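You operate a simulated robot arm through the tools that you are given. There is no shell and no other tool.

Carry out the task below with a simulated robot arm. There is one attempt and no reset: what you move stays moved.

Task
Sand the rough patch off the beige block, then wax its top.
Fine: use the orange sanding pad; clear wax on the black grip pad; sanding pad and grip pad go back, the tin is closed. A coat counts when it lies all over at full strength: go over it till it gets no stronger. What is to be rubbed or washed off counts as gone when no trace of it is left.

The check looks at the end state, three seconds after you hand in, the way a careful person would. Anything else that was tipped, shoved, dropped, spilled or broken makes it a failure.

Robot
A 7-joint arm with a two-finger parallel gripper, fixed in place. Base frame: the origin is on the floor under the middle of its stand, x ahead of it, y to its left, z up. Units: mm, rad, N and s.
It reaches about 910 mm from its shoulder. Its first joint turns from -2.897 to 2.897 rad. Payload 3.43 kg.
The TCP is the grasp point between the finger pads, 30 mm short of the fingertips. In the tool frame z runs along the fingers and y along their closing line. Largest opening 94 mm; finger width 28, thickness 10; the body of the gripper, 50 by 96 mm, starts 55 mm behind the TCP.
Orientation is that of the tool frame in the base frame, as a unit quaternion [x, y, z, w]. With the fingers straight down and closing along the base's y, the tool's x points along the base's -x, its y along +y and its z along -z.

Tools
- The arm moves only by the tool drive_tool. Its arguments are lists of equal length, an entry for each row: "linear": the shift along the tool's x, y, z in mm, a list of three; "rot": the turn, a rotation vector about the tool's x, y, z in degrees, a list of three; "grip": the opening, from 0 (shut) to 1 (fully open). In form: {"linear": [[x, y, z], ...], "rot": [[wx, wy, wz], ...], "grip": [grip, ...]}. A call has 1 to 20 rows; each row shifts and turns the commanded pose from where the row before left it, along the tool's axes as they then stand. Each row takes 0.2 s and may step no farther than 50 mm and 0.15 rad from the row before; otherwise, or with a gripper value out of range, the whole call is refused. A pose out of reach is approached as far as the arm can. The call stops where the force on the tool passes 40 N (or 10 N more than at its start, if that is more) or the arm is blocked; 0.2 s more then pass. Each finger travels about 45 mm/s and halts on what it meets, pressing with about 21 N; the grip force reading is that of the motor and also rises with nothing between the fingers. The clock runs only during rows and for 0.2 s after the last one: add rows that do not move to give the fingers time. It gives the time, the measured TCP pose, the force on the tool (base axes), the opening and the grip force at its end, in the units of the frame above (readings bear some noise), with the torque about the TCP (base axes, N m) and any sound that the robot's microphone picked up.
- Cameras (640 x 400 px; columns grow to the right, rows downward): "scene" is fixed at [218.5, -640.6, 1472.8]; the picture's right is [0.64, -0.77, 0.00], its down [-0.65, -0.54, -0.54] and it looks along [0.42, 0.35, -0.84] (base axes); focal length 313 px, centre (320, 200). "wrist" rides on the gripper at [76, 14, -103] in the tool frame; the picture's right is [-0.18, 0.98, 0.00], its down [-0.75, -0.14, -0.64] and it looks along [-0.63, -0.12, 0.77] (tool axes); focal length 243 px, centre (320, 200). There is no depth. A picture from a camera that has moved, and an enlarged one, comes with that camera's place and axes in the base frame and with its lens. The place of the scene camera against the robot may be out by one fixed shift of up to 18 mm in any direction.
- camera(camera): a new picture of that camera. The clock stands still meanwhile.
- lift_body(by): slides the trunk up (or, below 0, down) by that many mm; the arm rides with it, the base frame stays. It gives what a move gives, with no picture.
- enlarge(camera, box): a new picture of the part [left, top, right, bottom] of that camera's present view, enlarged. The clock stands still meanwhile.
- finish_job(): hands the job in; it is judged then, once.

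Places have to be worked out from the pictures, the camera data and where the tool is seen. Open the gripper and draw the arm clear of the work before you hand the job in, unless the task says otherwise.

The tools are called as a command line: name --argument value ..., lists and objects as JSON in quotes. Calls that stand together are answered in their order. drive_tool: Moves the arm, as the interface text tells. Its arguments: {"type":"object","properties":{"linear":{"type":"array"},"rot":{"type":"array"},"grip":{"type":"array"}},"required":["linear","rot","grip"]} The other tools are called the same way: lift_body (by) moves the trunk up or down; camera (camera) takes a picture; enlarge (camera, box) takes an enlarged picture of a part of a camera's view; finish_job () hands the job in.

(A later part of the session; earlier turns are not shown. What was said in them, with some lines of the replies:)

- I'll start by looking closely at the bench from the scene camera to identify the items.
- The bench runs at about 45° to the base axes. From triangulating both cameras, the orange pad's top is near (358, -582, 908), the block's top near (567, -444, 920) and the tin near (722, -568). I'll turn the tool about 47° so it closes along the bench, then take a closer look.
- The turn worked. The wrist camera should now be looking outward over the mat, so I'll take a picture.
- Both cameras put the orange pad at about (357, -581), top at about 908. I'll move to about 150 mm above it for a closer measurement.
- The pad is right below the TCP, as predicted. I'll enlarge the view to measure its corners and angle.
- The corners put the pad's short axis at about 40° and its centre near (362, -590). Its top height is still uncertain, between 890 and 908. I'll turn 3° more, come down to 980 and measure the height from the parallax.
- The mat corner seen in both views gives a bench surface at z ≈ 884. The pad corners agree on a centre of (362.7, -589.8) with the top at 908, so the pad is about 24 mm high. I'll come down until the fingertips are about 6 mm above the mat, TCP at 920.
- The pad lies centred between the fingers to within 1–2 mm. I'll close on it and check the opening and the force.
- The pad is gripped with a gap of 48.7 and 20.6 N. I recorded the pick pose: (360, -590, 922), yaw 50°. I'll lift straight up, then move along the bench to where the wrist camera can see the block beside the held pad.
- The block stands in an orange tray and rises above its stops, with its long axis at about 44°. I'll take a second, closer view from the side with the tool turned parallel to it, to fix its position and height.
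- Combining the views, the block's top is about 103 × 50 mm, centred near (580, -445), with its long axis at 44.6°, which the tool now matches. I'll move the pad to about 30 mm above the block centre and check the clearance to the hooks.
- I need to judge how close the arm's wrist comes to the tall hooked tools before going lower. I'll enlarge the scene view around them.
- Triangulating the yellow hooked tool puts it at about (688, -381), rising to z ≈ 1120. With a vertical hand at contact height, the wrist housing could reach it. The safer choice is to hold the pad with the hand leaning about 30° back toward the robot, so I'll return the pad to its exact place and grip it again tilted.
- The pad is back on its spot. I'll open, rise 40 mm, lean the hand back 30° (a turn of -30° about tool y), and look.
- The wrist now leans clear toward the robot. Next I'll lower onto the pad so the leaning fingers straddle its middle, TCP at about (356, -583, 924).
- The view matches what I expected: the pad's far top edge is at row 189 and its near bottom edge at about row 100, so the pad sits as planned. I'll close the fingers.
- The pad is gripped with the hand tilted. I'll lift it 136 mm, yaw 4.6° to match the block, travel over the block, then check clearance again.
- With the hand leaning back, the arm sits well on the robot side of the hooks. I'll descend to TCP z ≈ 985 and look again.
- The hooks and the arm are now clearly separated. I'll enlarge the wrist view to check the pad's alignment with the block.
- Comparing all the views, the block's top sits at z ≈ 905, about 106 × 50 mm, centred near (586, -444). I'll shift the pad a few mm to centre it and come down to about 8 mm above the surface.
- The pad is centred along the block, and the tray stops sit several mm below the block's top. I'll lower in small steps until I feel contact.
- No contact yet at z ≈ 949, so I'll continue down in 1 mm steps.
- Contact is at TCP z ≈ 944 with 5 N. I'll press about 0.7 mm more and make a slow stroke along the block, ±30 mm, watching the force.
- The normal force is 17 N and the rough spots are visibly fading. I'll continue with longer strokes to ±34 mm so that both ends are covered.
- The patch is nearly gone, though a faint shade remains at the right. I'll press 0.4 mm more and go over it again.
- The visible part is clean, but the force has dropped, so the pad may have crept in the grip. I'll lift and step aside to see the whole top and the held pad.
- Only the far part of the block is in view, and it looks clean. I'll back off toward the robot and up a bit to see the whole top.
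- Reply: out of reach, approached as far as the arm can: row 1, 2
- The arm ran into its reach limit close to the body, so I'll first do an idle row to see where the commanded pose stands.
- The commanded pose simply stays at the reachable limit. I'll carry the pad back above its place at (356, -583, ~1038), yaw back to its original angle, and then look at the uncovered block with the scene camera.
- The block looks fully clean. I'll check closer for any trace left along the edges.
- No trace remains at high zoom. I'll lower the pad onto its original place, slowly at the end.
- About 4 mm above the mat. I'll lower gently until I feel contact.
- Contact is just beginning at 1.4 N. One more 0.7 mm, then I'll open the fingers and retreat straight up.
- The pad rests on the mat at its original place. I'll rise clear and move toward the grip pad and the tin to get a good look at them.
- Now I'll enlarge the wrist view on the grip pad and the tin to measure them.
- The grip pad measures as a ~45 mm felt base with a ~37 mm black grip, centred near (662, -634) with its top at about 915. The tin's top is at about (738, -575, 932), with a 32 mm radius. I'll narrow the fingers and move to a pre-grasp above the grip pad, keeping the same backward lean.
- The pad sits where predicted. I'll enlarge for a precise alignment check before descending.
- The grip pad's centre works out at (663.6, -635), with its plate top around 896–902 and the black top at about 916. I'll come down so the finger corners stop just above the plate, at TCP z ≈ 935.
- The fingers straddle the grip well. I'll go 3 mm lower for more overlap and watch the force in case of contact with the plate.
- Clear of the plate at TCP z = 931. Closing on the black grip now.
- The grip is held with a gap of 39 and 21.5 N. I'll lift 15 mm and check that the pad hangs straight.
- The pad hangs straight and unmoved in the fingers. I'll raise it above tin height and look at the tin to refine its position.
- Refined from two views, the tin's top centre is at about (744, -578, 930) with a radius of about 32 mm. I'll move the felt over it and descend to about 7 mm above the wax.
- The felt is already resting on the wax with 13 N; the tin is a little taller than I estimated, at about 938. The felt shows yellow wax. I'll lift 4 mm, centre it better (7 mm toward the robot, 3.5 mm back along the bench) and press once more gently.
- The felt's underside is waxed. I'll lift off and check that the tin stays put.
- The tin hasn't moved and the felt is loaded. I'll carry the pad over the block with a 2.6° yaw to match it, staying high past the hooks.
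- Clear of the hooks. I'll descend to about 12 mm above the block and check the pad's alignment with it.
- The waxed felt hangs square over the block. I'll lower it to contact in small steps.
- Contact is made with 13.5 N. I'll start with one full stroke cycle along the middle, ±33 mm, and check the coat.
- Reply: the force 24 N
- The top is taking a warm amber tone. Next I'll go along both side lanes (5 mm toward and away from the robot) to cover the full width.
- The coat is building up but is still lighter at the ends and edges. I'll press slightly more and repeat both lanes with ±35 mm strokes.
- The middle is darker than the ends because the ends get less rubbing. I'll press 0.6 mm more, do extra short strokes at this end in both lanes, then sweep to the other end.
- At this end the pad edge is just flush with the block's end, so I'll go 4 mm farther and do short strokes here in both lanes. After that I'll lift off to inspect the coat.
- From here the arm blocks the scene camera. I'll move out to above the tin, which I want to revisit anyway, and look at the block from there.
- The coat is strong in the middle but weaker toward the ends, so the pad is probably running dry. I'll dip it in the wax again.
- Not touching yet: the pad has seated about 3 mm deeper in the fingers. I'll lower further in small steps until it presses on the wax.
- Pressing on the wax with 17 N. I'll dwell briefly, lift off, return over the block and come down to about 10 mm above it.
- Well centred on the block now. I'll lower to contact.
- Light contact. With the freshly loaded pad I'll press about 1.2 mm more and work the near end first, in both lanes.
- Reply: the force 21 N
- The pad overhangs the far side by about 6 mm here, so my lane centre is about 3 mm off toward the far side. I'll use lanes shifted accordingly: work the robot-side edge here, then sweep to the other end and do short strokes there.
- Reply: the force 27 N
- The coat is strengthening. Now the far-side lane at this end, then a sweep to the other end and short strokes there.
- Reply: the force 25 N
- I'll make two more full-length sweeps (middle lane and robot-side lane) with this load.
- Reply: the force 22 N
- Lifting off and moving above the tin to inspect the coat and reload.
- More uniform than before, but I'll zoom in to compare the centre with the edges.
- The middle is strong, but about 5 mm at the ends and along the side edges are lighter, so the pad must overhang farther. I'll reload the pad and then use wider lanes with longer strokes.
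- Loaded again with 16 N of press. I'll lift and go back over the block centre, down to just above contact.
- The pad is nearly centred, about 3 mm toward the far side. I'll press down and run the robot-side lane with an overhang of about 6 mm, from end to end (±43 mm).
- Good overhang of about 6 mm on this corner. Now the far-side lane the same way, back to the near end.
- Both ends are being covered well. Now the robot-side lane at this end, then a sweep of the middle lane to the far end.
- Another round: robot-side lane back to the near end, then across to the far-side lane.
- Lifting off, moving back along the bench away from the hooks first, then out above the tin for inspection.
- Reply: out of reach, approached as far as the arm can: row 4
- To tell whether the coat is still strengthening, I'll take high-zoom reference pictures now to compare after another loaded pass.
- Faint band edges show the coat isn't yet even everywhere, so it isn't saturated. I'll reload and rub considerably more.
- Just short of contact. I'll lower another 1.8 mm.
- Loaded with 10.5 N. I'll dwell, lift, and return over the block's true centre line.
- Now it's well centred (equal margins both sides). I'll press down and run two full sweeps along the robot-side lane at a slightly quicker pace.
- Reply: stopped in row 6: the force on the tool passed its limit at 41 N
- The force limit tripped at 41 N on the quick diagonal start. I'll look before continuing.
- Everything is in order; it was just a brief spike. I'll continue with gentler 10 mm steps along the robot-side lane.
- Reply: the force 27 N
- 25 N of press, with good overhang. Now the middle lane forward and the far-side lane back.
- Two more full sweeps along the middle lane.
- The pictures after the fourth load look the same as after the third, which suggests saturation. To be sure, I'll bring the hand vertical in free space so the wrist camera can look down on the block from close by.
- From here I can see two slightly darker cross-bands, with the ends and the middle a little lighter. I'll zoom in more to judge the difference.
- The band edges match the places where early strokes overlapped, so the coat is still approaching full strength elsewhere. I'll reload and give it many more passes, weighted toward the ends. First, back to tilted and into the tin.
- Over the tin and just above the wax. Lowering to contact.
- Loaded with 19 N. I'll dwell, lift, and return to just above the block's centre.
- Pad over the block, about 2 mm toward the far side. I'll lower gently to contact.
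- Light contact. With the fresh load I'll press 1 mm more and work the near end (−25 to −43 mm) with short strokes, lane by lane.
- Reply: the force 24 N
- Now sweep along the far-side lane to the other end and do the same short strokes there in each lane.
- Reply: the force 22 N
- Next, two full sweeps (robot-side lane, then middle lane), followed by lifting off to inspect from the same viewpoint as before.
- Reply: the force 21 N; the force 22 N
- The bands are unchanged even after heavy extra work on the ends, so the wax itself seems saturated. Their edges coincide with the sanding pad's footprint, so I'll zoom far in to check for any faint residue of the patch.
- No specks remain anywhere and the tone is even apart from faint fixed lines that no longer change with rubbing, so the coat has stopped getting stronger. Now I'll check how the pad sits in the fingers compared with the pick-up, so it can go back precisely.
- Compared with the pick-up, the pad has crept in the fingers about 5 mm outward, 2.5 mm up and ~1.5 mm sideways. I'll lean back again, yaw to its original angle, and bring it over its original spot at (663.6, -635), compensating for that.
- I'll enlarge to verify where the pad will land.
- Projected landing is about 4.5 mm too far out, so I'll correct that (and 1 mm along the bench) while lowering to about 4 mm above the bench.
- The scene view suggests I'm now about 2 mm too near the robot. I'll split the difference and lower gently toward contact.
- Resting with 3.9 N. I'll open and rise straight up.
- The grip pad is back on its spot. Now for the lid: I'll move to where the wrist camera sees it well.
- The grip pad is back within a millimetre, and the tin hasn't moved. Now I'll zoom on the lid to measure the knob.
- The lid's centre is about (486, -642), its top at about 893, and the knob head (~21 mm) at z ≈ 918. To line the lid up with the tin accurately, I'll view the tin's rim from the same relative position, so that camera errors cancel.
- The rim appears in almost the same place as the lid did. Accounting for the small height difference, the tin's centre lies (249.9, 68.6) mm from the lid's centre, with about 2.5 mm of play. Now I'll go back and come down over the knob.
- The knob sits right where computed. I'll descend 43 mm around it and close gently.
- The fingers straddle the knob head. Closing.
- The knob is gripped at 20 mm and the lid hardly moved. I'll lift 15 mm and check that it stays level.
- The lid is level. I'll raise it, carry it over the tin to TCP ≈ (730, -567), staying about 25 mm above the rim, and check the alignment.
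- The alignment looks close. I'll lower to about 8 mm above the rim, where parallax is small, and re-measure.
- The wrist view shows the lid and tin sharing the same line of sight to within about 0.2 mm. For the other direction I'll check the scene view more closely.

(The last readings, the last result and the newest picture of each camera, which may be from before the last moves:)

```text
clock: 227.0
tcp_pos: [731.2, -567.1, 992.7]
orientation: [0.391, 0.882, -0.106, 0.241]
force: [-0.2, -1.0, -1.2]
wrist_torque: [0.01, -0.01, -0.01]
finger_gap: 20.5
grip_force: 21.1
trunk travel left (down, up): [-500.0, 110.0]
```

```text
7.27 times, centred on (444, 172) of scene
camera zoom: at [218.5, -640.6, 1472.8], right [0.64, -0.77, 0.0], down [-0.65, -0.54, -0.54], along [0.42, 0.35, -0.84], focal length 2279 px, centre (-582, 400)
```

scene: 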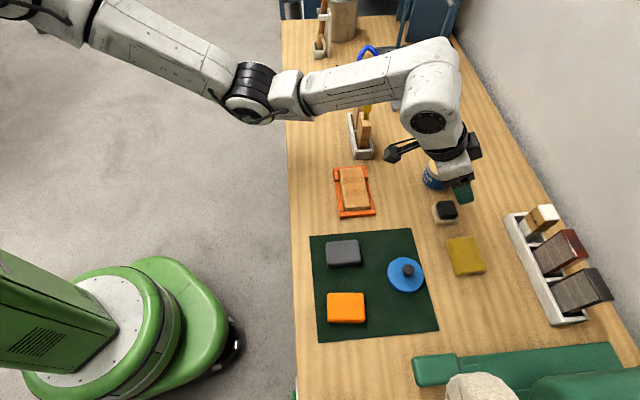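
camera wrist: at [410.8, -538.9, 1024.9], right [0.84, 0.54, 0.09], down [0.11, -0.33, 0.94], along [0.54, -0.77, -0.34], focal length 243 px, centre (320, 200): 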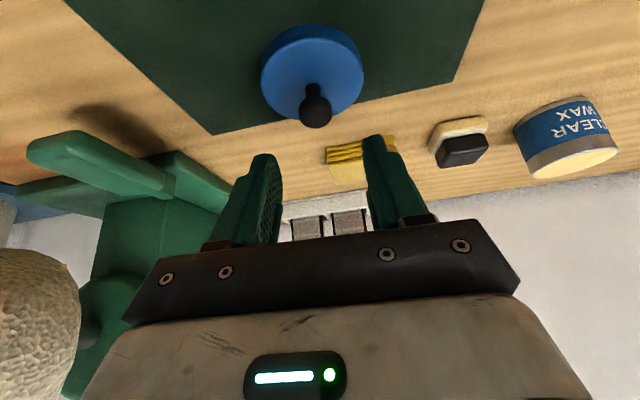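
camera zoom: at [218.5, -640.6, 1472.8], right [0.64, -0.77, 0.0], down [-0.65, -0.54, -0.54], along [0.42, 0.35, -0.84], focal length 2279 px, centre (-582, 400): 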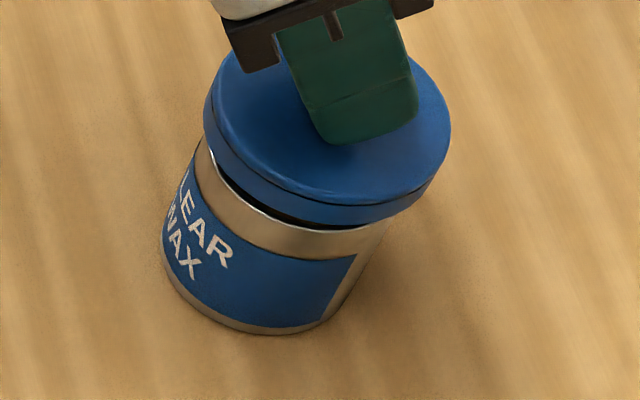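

Both views agree that the lid is about 2 mm too far out along the wrist camera's line of sight, and aligned sideways. I'll shift it 2.3 mm back toward the robot and lower 6 mm.

drive_tool --linear '[[2.0, 0.26, -1.17], [1.5, 0, 2.6], [1.55, 0, 2.56], [0, 0, 0], [0, 0, 0]]' --rot '[[0, 0, 0], [0, 0, 0], [0, 0, 0], [0, 0, 0], [0, 0, 0]]' --grip '[0, 0, 0, 0, 0]'

enlarge --camera "wrist" --box '[240, 20, 400, 180]'

enlarge --camera "scene" --box '[422, 145, 466, 200]'

```text
clock: 228.2
tcp_pos: [730.2, -564.3, 985.9]
orientation: [0.392, 0.881, -0.107, 0.241]
force: [0.4, 0.5, -0.7]
wrist_torque: [0.02, -0.01, 0.01]
finger_gap: 20.2
grip_force: 21.4
trunk travel left (down, up): [-500.0, 110.0]
```

```text
2.50 times, centred on (320, 100) of wrist
camera zoom: at [661.4, -469.2, 1036.4], right [0.84, 0.54, 0.09], down [0.11, -0.33, 0.94], along [0.54, -0.77, -0.34], focal length 606 px, centre (320, 450)
```

zoom: 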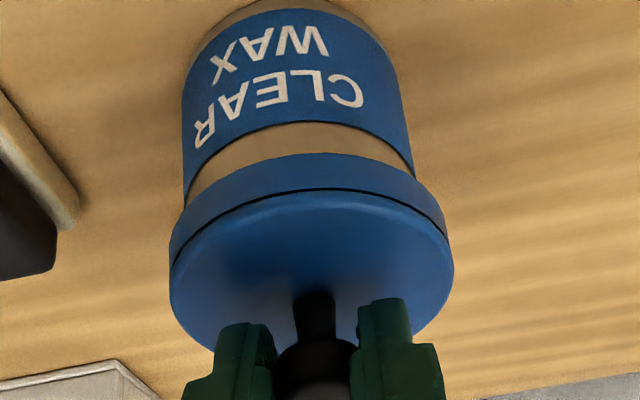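

```text
7.27 times, centred on (444, 172) of scene
camera zoom: at [218.5, -640.6, 1472.8], right [0.64, -0.77, 0.0], down [-0.65, -0.54, -0.54], along [0.42, 0.35, -0.84], focal length 2279 px, centre (-582, 400)
```

zoom: 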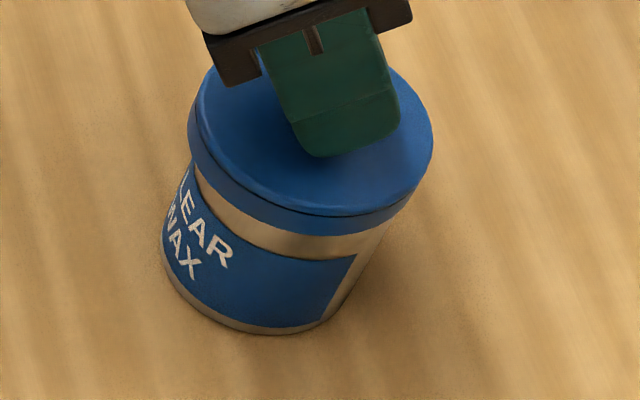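

The lid now looks centred to within about 1 mm in both views, and there's no contact force. I'll continue lowering in small steps.

drive_tool --linear '[[0.5, 0, 0.86], [0.5, 0, 0.86], [0.5, 0, 0.86], [0, 0, 0]]' --rot '[[0, 0, 0], [0, 0, 0], [0, 0, 0], [0, 0, 0]]' --grip '[0, 0, 0, 0]'

```text
clock: 229.2
tcp_pos: [730.0, -565.9, 984.5]
orientation: [0.391, 0.882, -0.106, 0.242]
force: [-0.3, 1.1, 3.2]
wrist_torque: [-0.09, -0.09, 0.01]
finger_gap: 20.4
grip_force: 21.3
trunk travel left (down, up): [-500.0, 110.0]
```

Contact at 984.5 with 3 N. The torque puts the touching point on the far side of the rim, so the lid is slightly too near the robot. I'll lift 2 mm, shift 1.8 mm outward and try again.

drive_tool --linear '[[-1, 0, -1.72], [-1.55, 0, 0.92], [0.5, 0, 0.86], [0.5, 0, 0.86], [0.5, 0, 0.86], [0, 0, 0]]' --rot '[[0, 0, 0], [0, 0, 0], [0, 0, 0], [0, 0, 0], [0, 0, 0], [0, 0, 0]]' --grip '[0, 0, 0, 0, 0, 0]'

```text
clock: 230.6
tcp_pos: [730.4, -566.5, 982.2]
orientation: [0.392, 0.881, -0.106, 0.241]
force: [-0.2, 0.7, 0.2]
wrist_torque: [-0.04, -0.01, 0.0]
finger_gap: 20.2
grip_force: 21.5
trunk travel left (down, up): [-500.0, 110.0]
```

It passes now (982.2, no force), so the lid is sliding over the rim. Continuing down.

drive_tool --linear '[[0.5, 0, 0.86], [0.5, 0, 0.86], [0, 0, 0]]' --rot '[[0, 0, 0], [0, 0, 0], [0, 0, 0]]' --grip '[0, 0, 0]'

```text
clock: 231.4
tcp_pos: [731.6, -565.7, 980.3]
orientation: [0.391, 0.881, -0.107, 0.242]
force: [0.2, 0.0, -0.2]
wrist_torque: [0.0, -0.02, -0.01]
finger_gap: 20.4
grip_force: 21.2
trunk travel left (down, up): [-500.0, 110.0]
```

drive_tool --linear '[[0.5, 0, 0.86], [0.5, 0, 0.86], [0, 0, 0]]' --rot '[[0, 0, 0], [0, 0, 0], [0, 0, 0]]' --grip '[0, 0, 0]'

enlarge --camera "scene" --box '[422, 145, 466, 200]'

enlarge --camera "wrist" --box '[240, 20, 400, 180]'

```text
clock: 232.2
tcp_pos: [730.7, -566.4, 978.3]
orientation: [0.391, 0.882, -0.106, 0.241]
force: [0.3, -0.7, -1.5]
wrist_torque: [0.01, -0.03, 0.0]
finger_gap: 20.3
grip_force: 20.6
trunk travel left (down, up): [-500.0, 110.0]
```

```text
7.27 times, centred on (444, 172) of scene
camera zoom: at [218.5, -640.6, 1472.8], right [0.64, -0.77, 0.0], down [-0.65, -0.54, -0.54], along [0.42, 0.35, -0.84], focal length 2279 px, centre (-582, 400)
```

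zoom: 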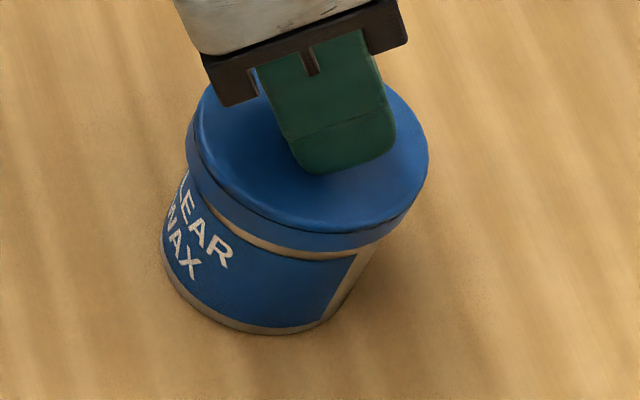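

```text
2.50 times, centred on (320, 100) of wrist
camera zoom: at [662.6, -470.5, 1028.2], right [0.84, 0.54, 0.09], down [0.11, -0.33, 0.94], along [0.54, -0.77, -0.34], focal length 606 px, centre (320, 450)
```

zoom: 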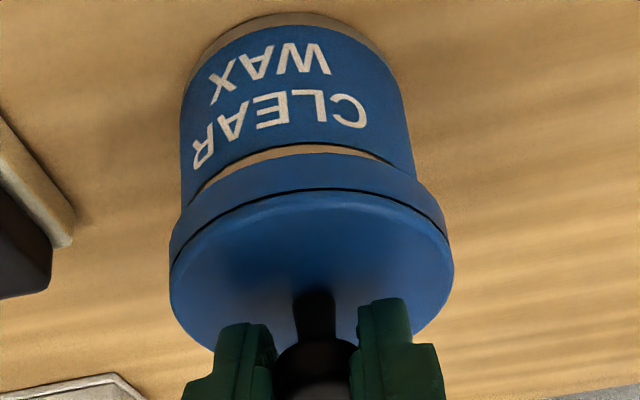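

The lid's skirt is over the rim. I'll lower the last bit until it seats.

drive_tool --linear '[[0.5, 0, 0.86], [0.5, 0, 0.86], [0, 0, 0]]' --rot '[[0, 0, 0], [0, 0, 0], [0, 0, 0]]' --grip '[0, 0, 0]'

```text
clock: 233.0
tcp_pos: [731.3, -566.8, 976.1]
orientation: [0.392, 0.882, -0.106, 0.241]
force: [0.0, -0.7, -0.2]
wrist_torque: [0.0, 0.0, -0.05]
finger_gap: 20.5
grip_force: 21.0
trunk travel left (down, up): [-500.0, 110.0]
```

drive_tool --linear '[[0.5, 0, 0.86], [0.5, 0, 0.86], [0, 0, 0]]' --rot '[[0, 0, 0], [0, 0, 0], [0, 0, 0]]' --grip '[0, 0, 0]'

```text
clock: 233.8
tcp_pos: [731.0, -566.5, 975.2]
orientation: [0.391, 0.882, -0.108, 0.241]
force: [-0.5, 0.2, 5.4]
wrist_torque: [0.06, 0.04, -0.01]
finger_gap: 20.1
grip_force: 21.6
trunk travel left (down, up): [-500.0, 110.0]
```

Seated at 975 with 5 N. I'll press a little more to make sure it's fully home.

drive_tool --linear '[[0.5, 0, 0.86], [0, 0, 0]]' --rot '[[0, 0, 0], [0, 0, 0]]' --grip '[0, 0]'

enlarge --camera "scene" --box '[422, 145, 466, 200]'

enlarge --camera "wrist" --box '[240, 20, 400, 180]'

```text
clock: 234.4
tcp_pos: [731.1, -566.8, 974.5]
orientation: [0.391, 0.881, -0.107, 0.243]
force: [-1.3, 0.7, 12.5]
wrist_torque: [0.0, 0.02, -0.01]
finger_gap: 20.3
grip_force: 21.4
trunk travel left (down, up): [-500.0, 110.0]
```

```text
7.27 times, centred on (444, 172) of scene
camera zoom: at [218.5, -640.6, 1472.8], right [0.64, -0.77, 0.0], down [-0.65, -0.54, -0.54], along [0.42, 0.35, -0.84], focal length 2279 px, centre (-582, 400)
```

zoom: 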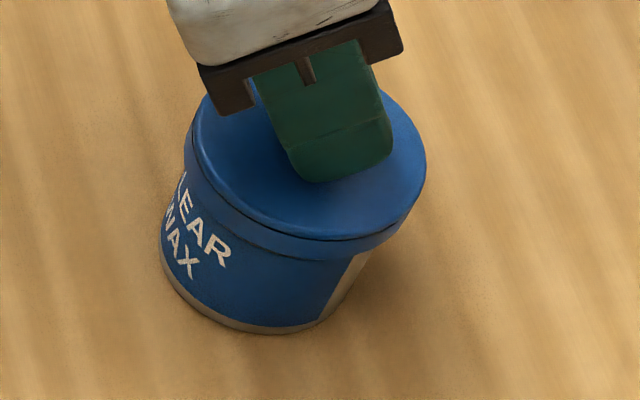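

```text
2.50 times, centred on (320, 100) of wrist
camera zoom: at [662.6, -470.7, 1024.3], right [0.84, 0.54, 0.09], down [0.11, -0.33, 0.94], along [0.54, -0.77, -0.34], focal length 606 px, centre (320, 450)
```

zoom: 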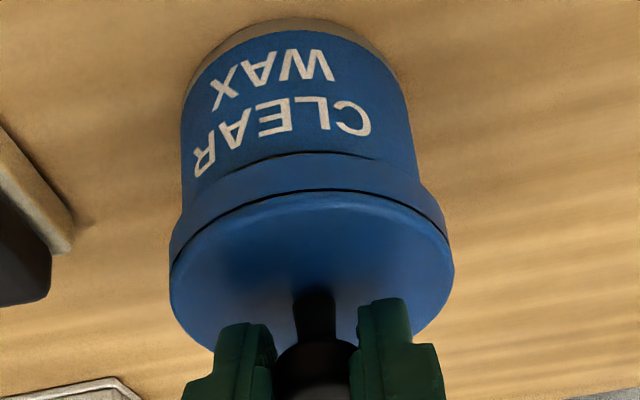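

Fully seated, covering the metal band evenly. I'll release the knob and rise straight up.

drive_tool --linear '[[-0.4, 0, -0.69], [0, 0, 0], [0, 0, 0], [0, 0, 0], [-5, 0, -8.6], [-15, 0, -25.8], [-20, 0, -34.4], [0, 0, 0], [0, 0, 0]]' --rot '[[0, 0, 0], [0, 0, 0], [0, 0, 0], [0, 0, 0], [0, 0, 0], [0, 0, 0], [0, 0, 0], [0, 0, 0], [0, 0, 0]]' --grip '[0, 0.25, 0.5, 0.5, 0.5, 0.5, 0.5, 0.5, 0.5]'

camera --camera "wrist"

camera --camera "scene"

enlarge --camera "scene" --box '[325, 150, 385, 220]'

```text
clock: 236.4
tcp_pos: [731.7, -565.5, 1053.8]
orientation: [0.391, 0.882, -0.106, 0.242]
force: [0.0, 0.0, -0.4]
wrist_torque: [-0.01, 0.0, -0.02]
finger_gap: 47.2
grip_force: 0.1
trunk travel left (down, up): [-500.0, 110.0]
heard: snap
```

```text
taken
camera wrist: at [661.4, -470.0, 1103.7], right [0.84, 0.54, 0.09], down [0.11, -0.33, 0.94], along [0.54, -0.77, -0.34], focal length 243 px, centre (320, 200)
```

wrist: 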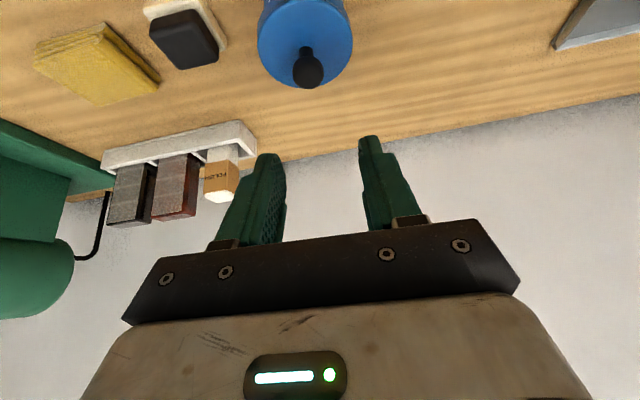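

```text
taken
```

scene: 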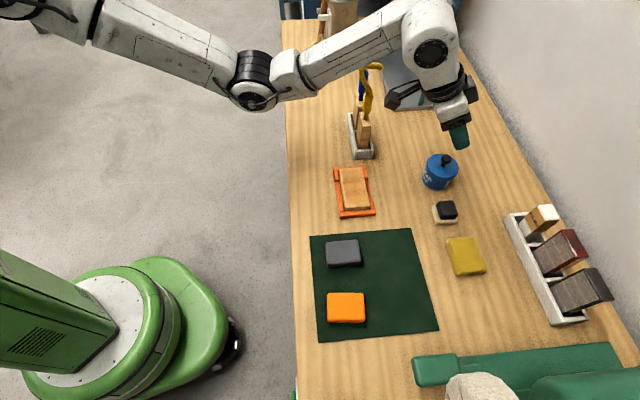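

```text
5.71 times, centred on (355, 185) of scene
camera zoom: at [218.5, -640.6, 1472.8], right [0.64, -0.77, 0.0], down [-0.65, -0.54, -0.54], along [0.42, 0.35, -0.84], focal length 1791 px, centre (120, 286)
```

zoom: 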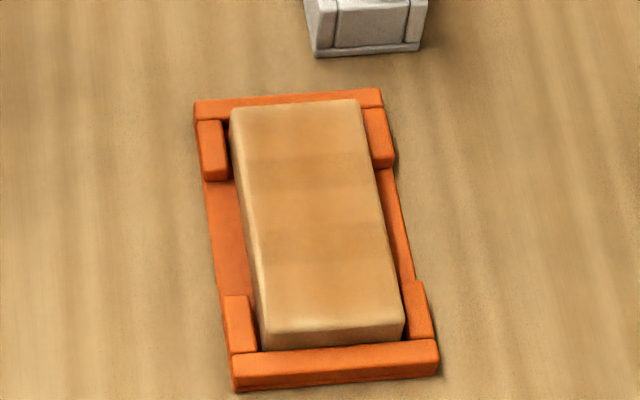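

I heard the lid snap shut. Now I'll compare the mat area and the grip pad with the first pictures before backing away.

enlarge --camera "scene" --box '[290, 215, 490, 340]'

enlarge --camera "scene" --box '[290, 130, 490, 255]'

enlarge --camera "wrist" --box '[240, 0, 380, 100]'

```text
3.20 times, centred on (390, 278) of scene
camera zoom: at [218.5, -640.6, 1472.8], right [0.64, -0.77, 0.0], down [-0.65, -0.54, -0.54], along [0.42, 0.35, -0.84], focal length 1003 px, centre (96, -48)
```

zoom: 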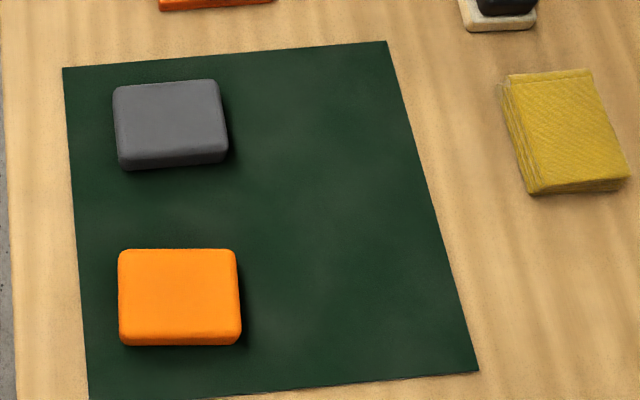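

```text
3.20 times, centred on (390, 192) of scene
camera zoom: at [218.5, -640.6, 1472.8], right [0.64, -0.77, 0.0], down [-0.65, -0.54, -0.54], along [0.42, 0.35, -0.84], focal length 1003 px, centre (96, 224)
```

zoom: 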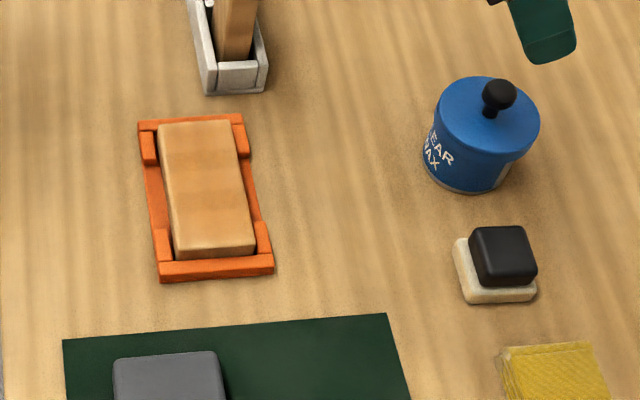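

```text
4.00 times, centred on (310, 50) of wrist
camera zoom: at [661.4, -470.0, 1103.7], right [0.84, 0.54, 0.09], down [0.11, -0.33, 0.94], along [0.54, -0.77, -0.34], focal length 970 px, centre (360, 800)
```

zoom: 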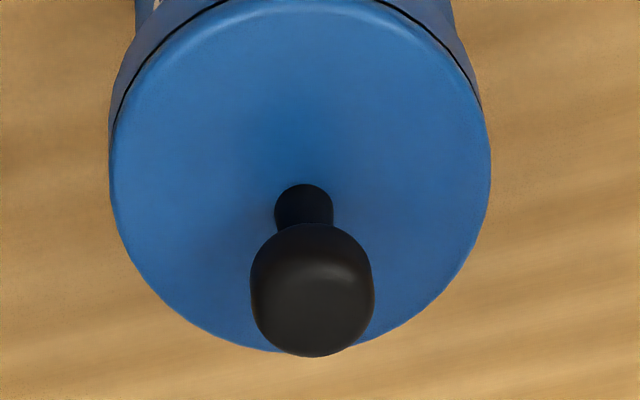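

Everything else is back in place. I'll take one more look at the grip pad's felt and at the block before deciding whether the coat needs anything more.

enlarge --camera "scene" --box '[430, 195, 462, 227]'

enlarge --camera "wrist" --box '[140, 0, 240, 75]'

enlarge --camera "scene" --box '[336, 163, 374, 213]'

```text
12.50 times, centred on (446, 211) of scene
camera zoom: at [218.5, -640.6, 1472.8], right [0.64, -0.77, 0.0], down [-0.65, -0.54, -0.54], along [0.42, 0.35, -0.84], focal length 3918 px, centre (-1255, 62)
```

zoom: 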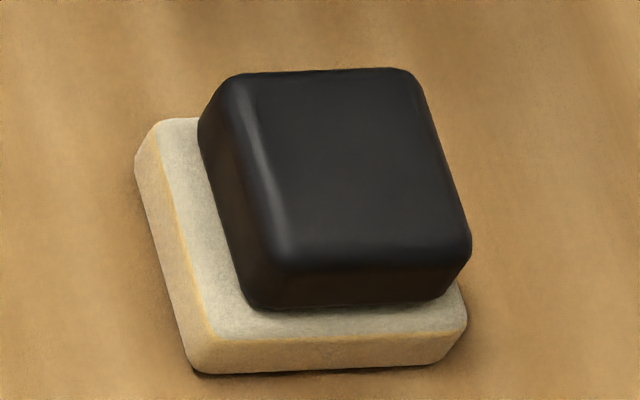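

```text
5.33 times, centred on (190, 38) of wrist
camera zoom: at [661.4, -470.0, 1103.7], right [0.84, 0.54, 0.09], down [0.11, -0.33, 0.94], along [0.54, -0.77, -0.34], focal length 1294 px, centre (1013, 1067)
```

zoom: 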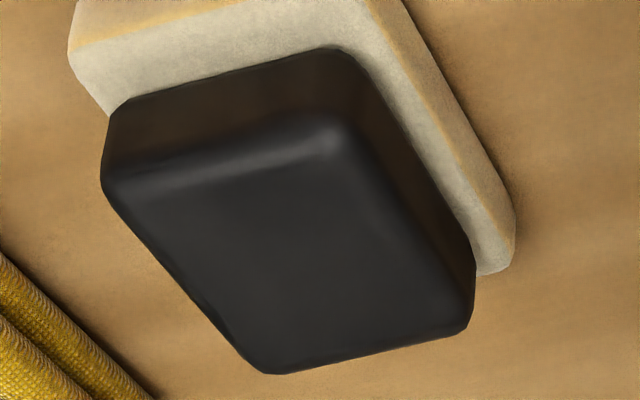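

```text
8.00 times, centred on (355, 188) of scene
camera zoom: at [218.5, -640.6, 1472.8], right [0.64, -0.77, 0.0], down [-0.65, -0.54, -0.54], along [0.42, 0.35, -0.84], focal length 2507 px, centre (40, 296)
```

zoom: 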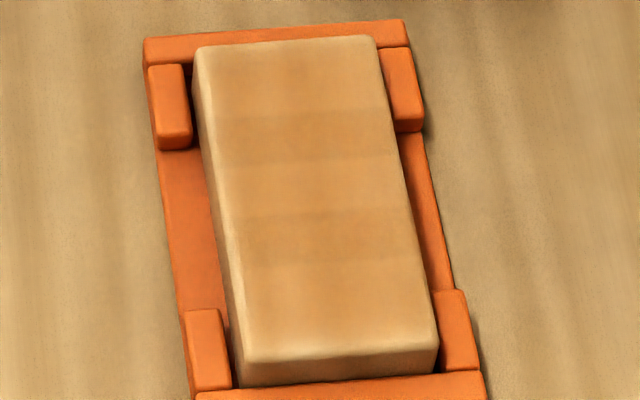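

The pad and lid are in place, and the tone steps on the block are regular wood stripes that don't change with rubbing, so the work is done. I'll draw the arm clear: up and back, then upright and off the bench.

drive_tool --linear '[[11.1, -30, -20.5], [11.1, -30, -20.5], [11.1, -30, -20.5], [11.1, -30, -20.5], [11.1, -30, -20.5], [0, 0, 0], [0, 0, 0], [0, 0, 0], [0, 0, 0], [40, -3.8, -6.6], [40, -3.8, -6.6], [40, -3.8, -6.6], [40, -3.8, -6.6], [40, -3.8, -6.6], [40, -3.8, -6.6], [40, -3.8, -6.6], [0, 0, 0]]' --rot '[[0, 0, 0], [0, 0, 0], [0, 0, 0], [0, 0, 0], [0, 0, 0], [0, 7.65, 0], [0, 7.65, 0], [0, 7.65, 0], [0, 7.65, 0], [0, 0, 0], [0, 0, 0], [0, 0, 0], [0, 0, 0], [0, 0, 0], [0, 0, 0], [0, 0, 0], [0, 0, 0]]' --grip '[0.6, 0.8, 1, 1, 1, 1, 1, 1, 1, 1, 1, 1, 1, 1, 1, 1, 1]'

camera --camera "scene"

enlarge --camera "scene" --box '[325, 150, 385, 220]'

camera --camera "wrist"

```text
clock: 240.0
tcp_pos: [344.3, -403.8, 1160.5]
orientation: [0.406, 0.914, 0.002, -0.001]
force: [0.7, 0.5, 0.4]
wrist_torque: [0.02, 0.02, -0.02]
finger_gap: 94.0
grip_force: 0.1
trunk travel left (down, up): [-500.0, 110.0]
```

```text
taken
```

scene: 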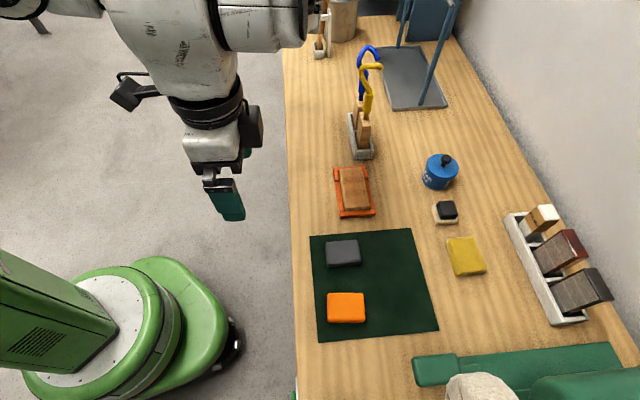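

```text
5.71 times, centred on (355, 185) of scene
camera zoom: at [218.5, -640.6, 1472.8], right [0.64, -0.77, 0.0], down [-0.65, -0.54, -0.54], along [0.42, 0.35, -0.84], focal length 1791 px, centre (120, 286)
```

zoom: 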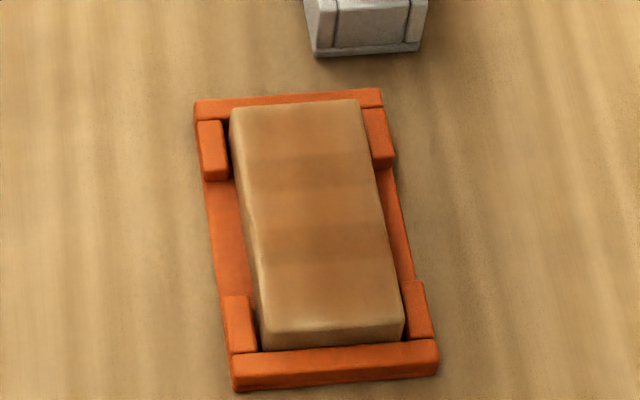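

```text
taken
camera wrist: at [303.5, -338.3, 1263.3], right [0.85, 0.52, 0.0], down [0.4, -0.65, 0.64], along [0.34, -0.55, -0.77], focal length 243 px, centre (320, 200)
```

wrist: 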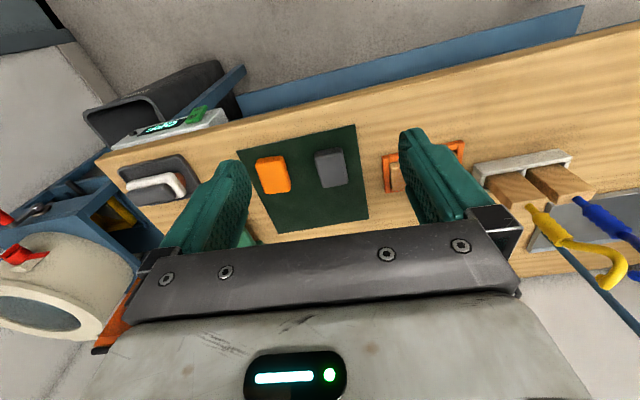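

The arm is clear and the gripper is open. The block is sanded clean and evenly waxed, the tin is shut (I heard it snap), both pads are back in their places, and nothing else has moved. Handing in.

finish_job

```text
The job is handed in.
```

I've handed the job in. The rough patch is sanded off the beige block, and the top is waxed.

- **Sanding:** I used the orange pad. Before waxing, close-up pictures showed no trace of the patch anywhere on the top.
- **Waxing:** I loaded the black grip pad from the tin five times and rubbed the whole top each time. The last two loads made no visible difference, so I took the coat as full strength. Two faint, slightly darker bands across the top stayed the same however much I rubbed. I couldn't tell what causes them, so there is some chance the coat isn't perfectly even there.
- **Tidying up:** The orange pad and the grip pad are back in place, to within about 1–2 mm as far as the pictures show. The lid is on the tin, and I heard it snap shut. In the last pictures nothing else on the bench had moved. The gripper is open and the arm is clear of the bench.

During waxing, one stroke briefly went over the 40 N force limit and the arm stopped. The pictures showed everything in order, and I carried on more gently.
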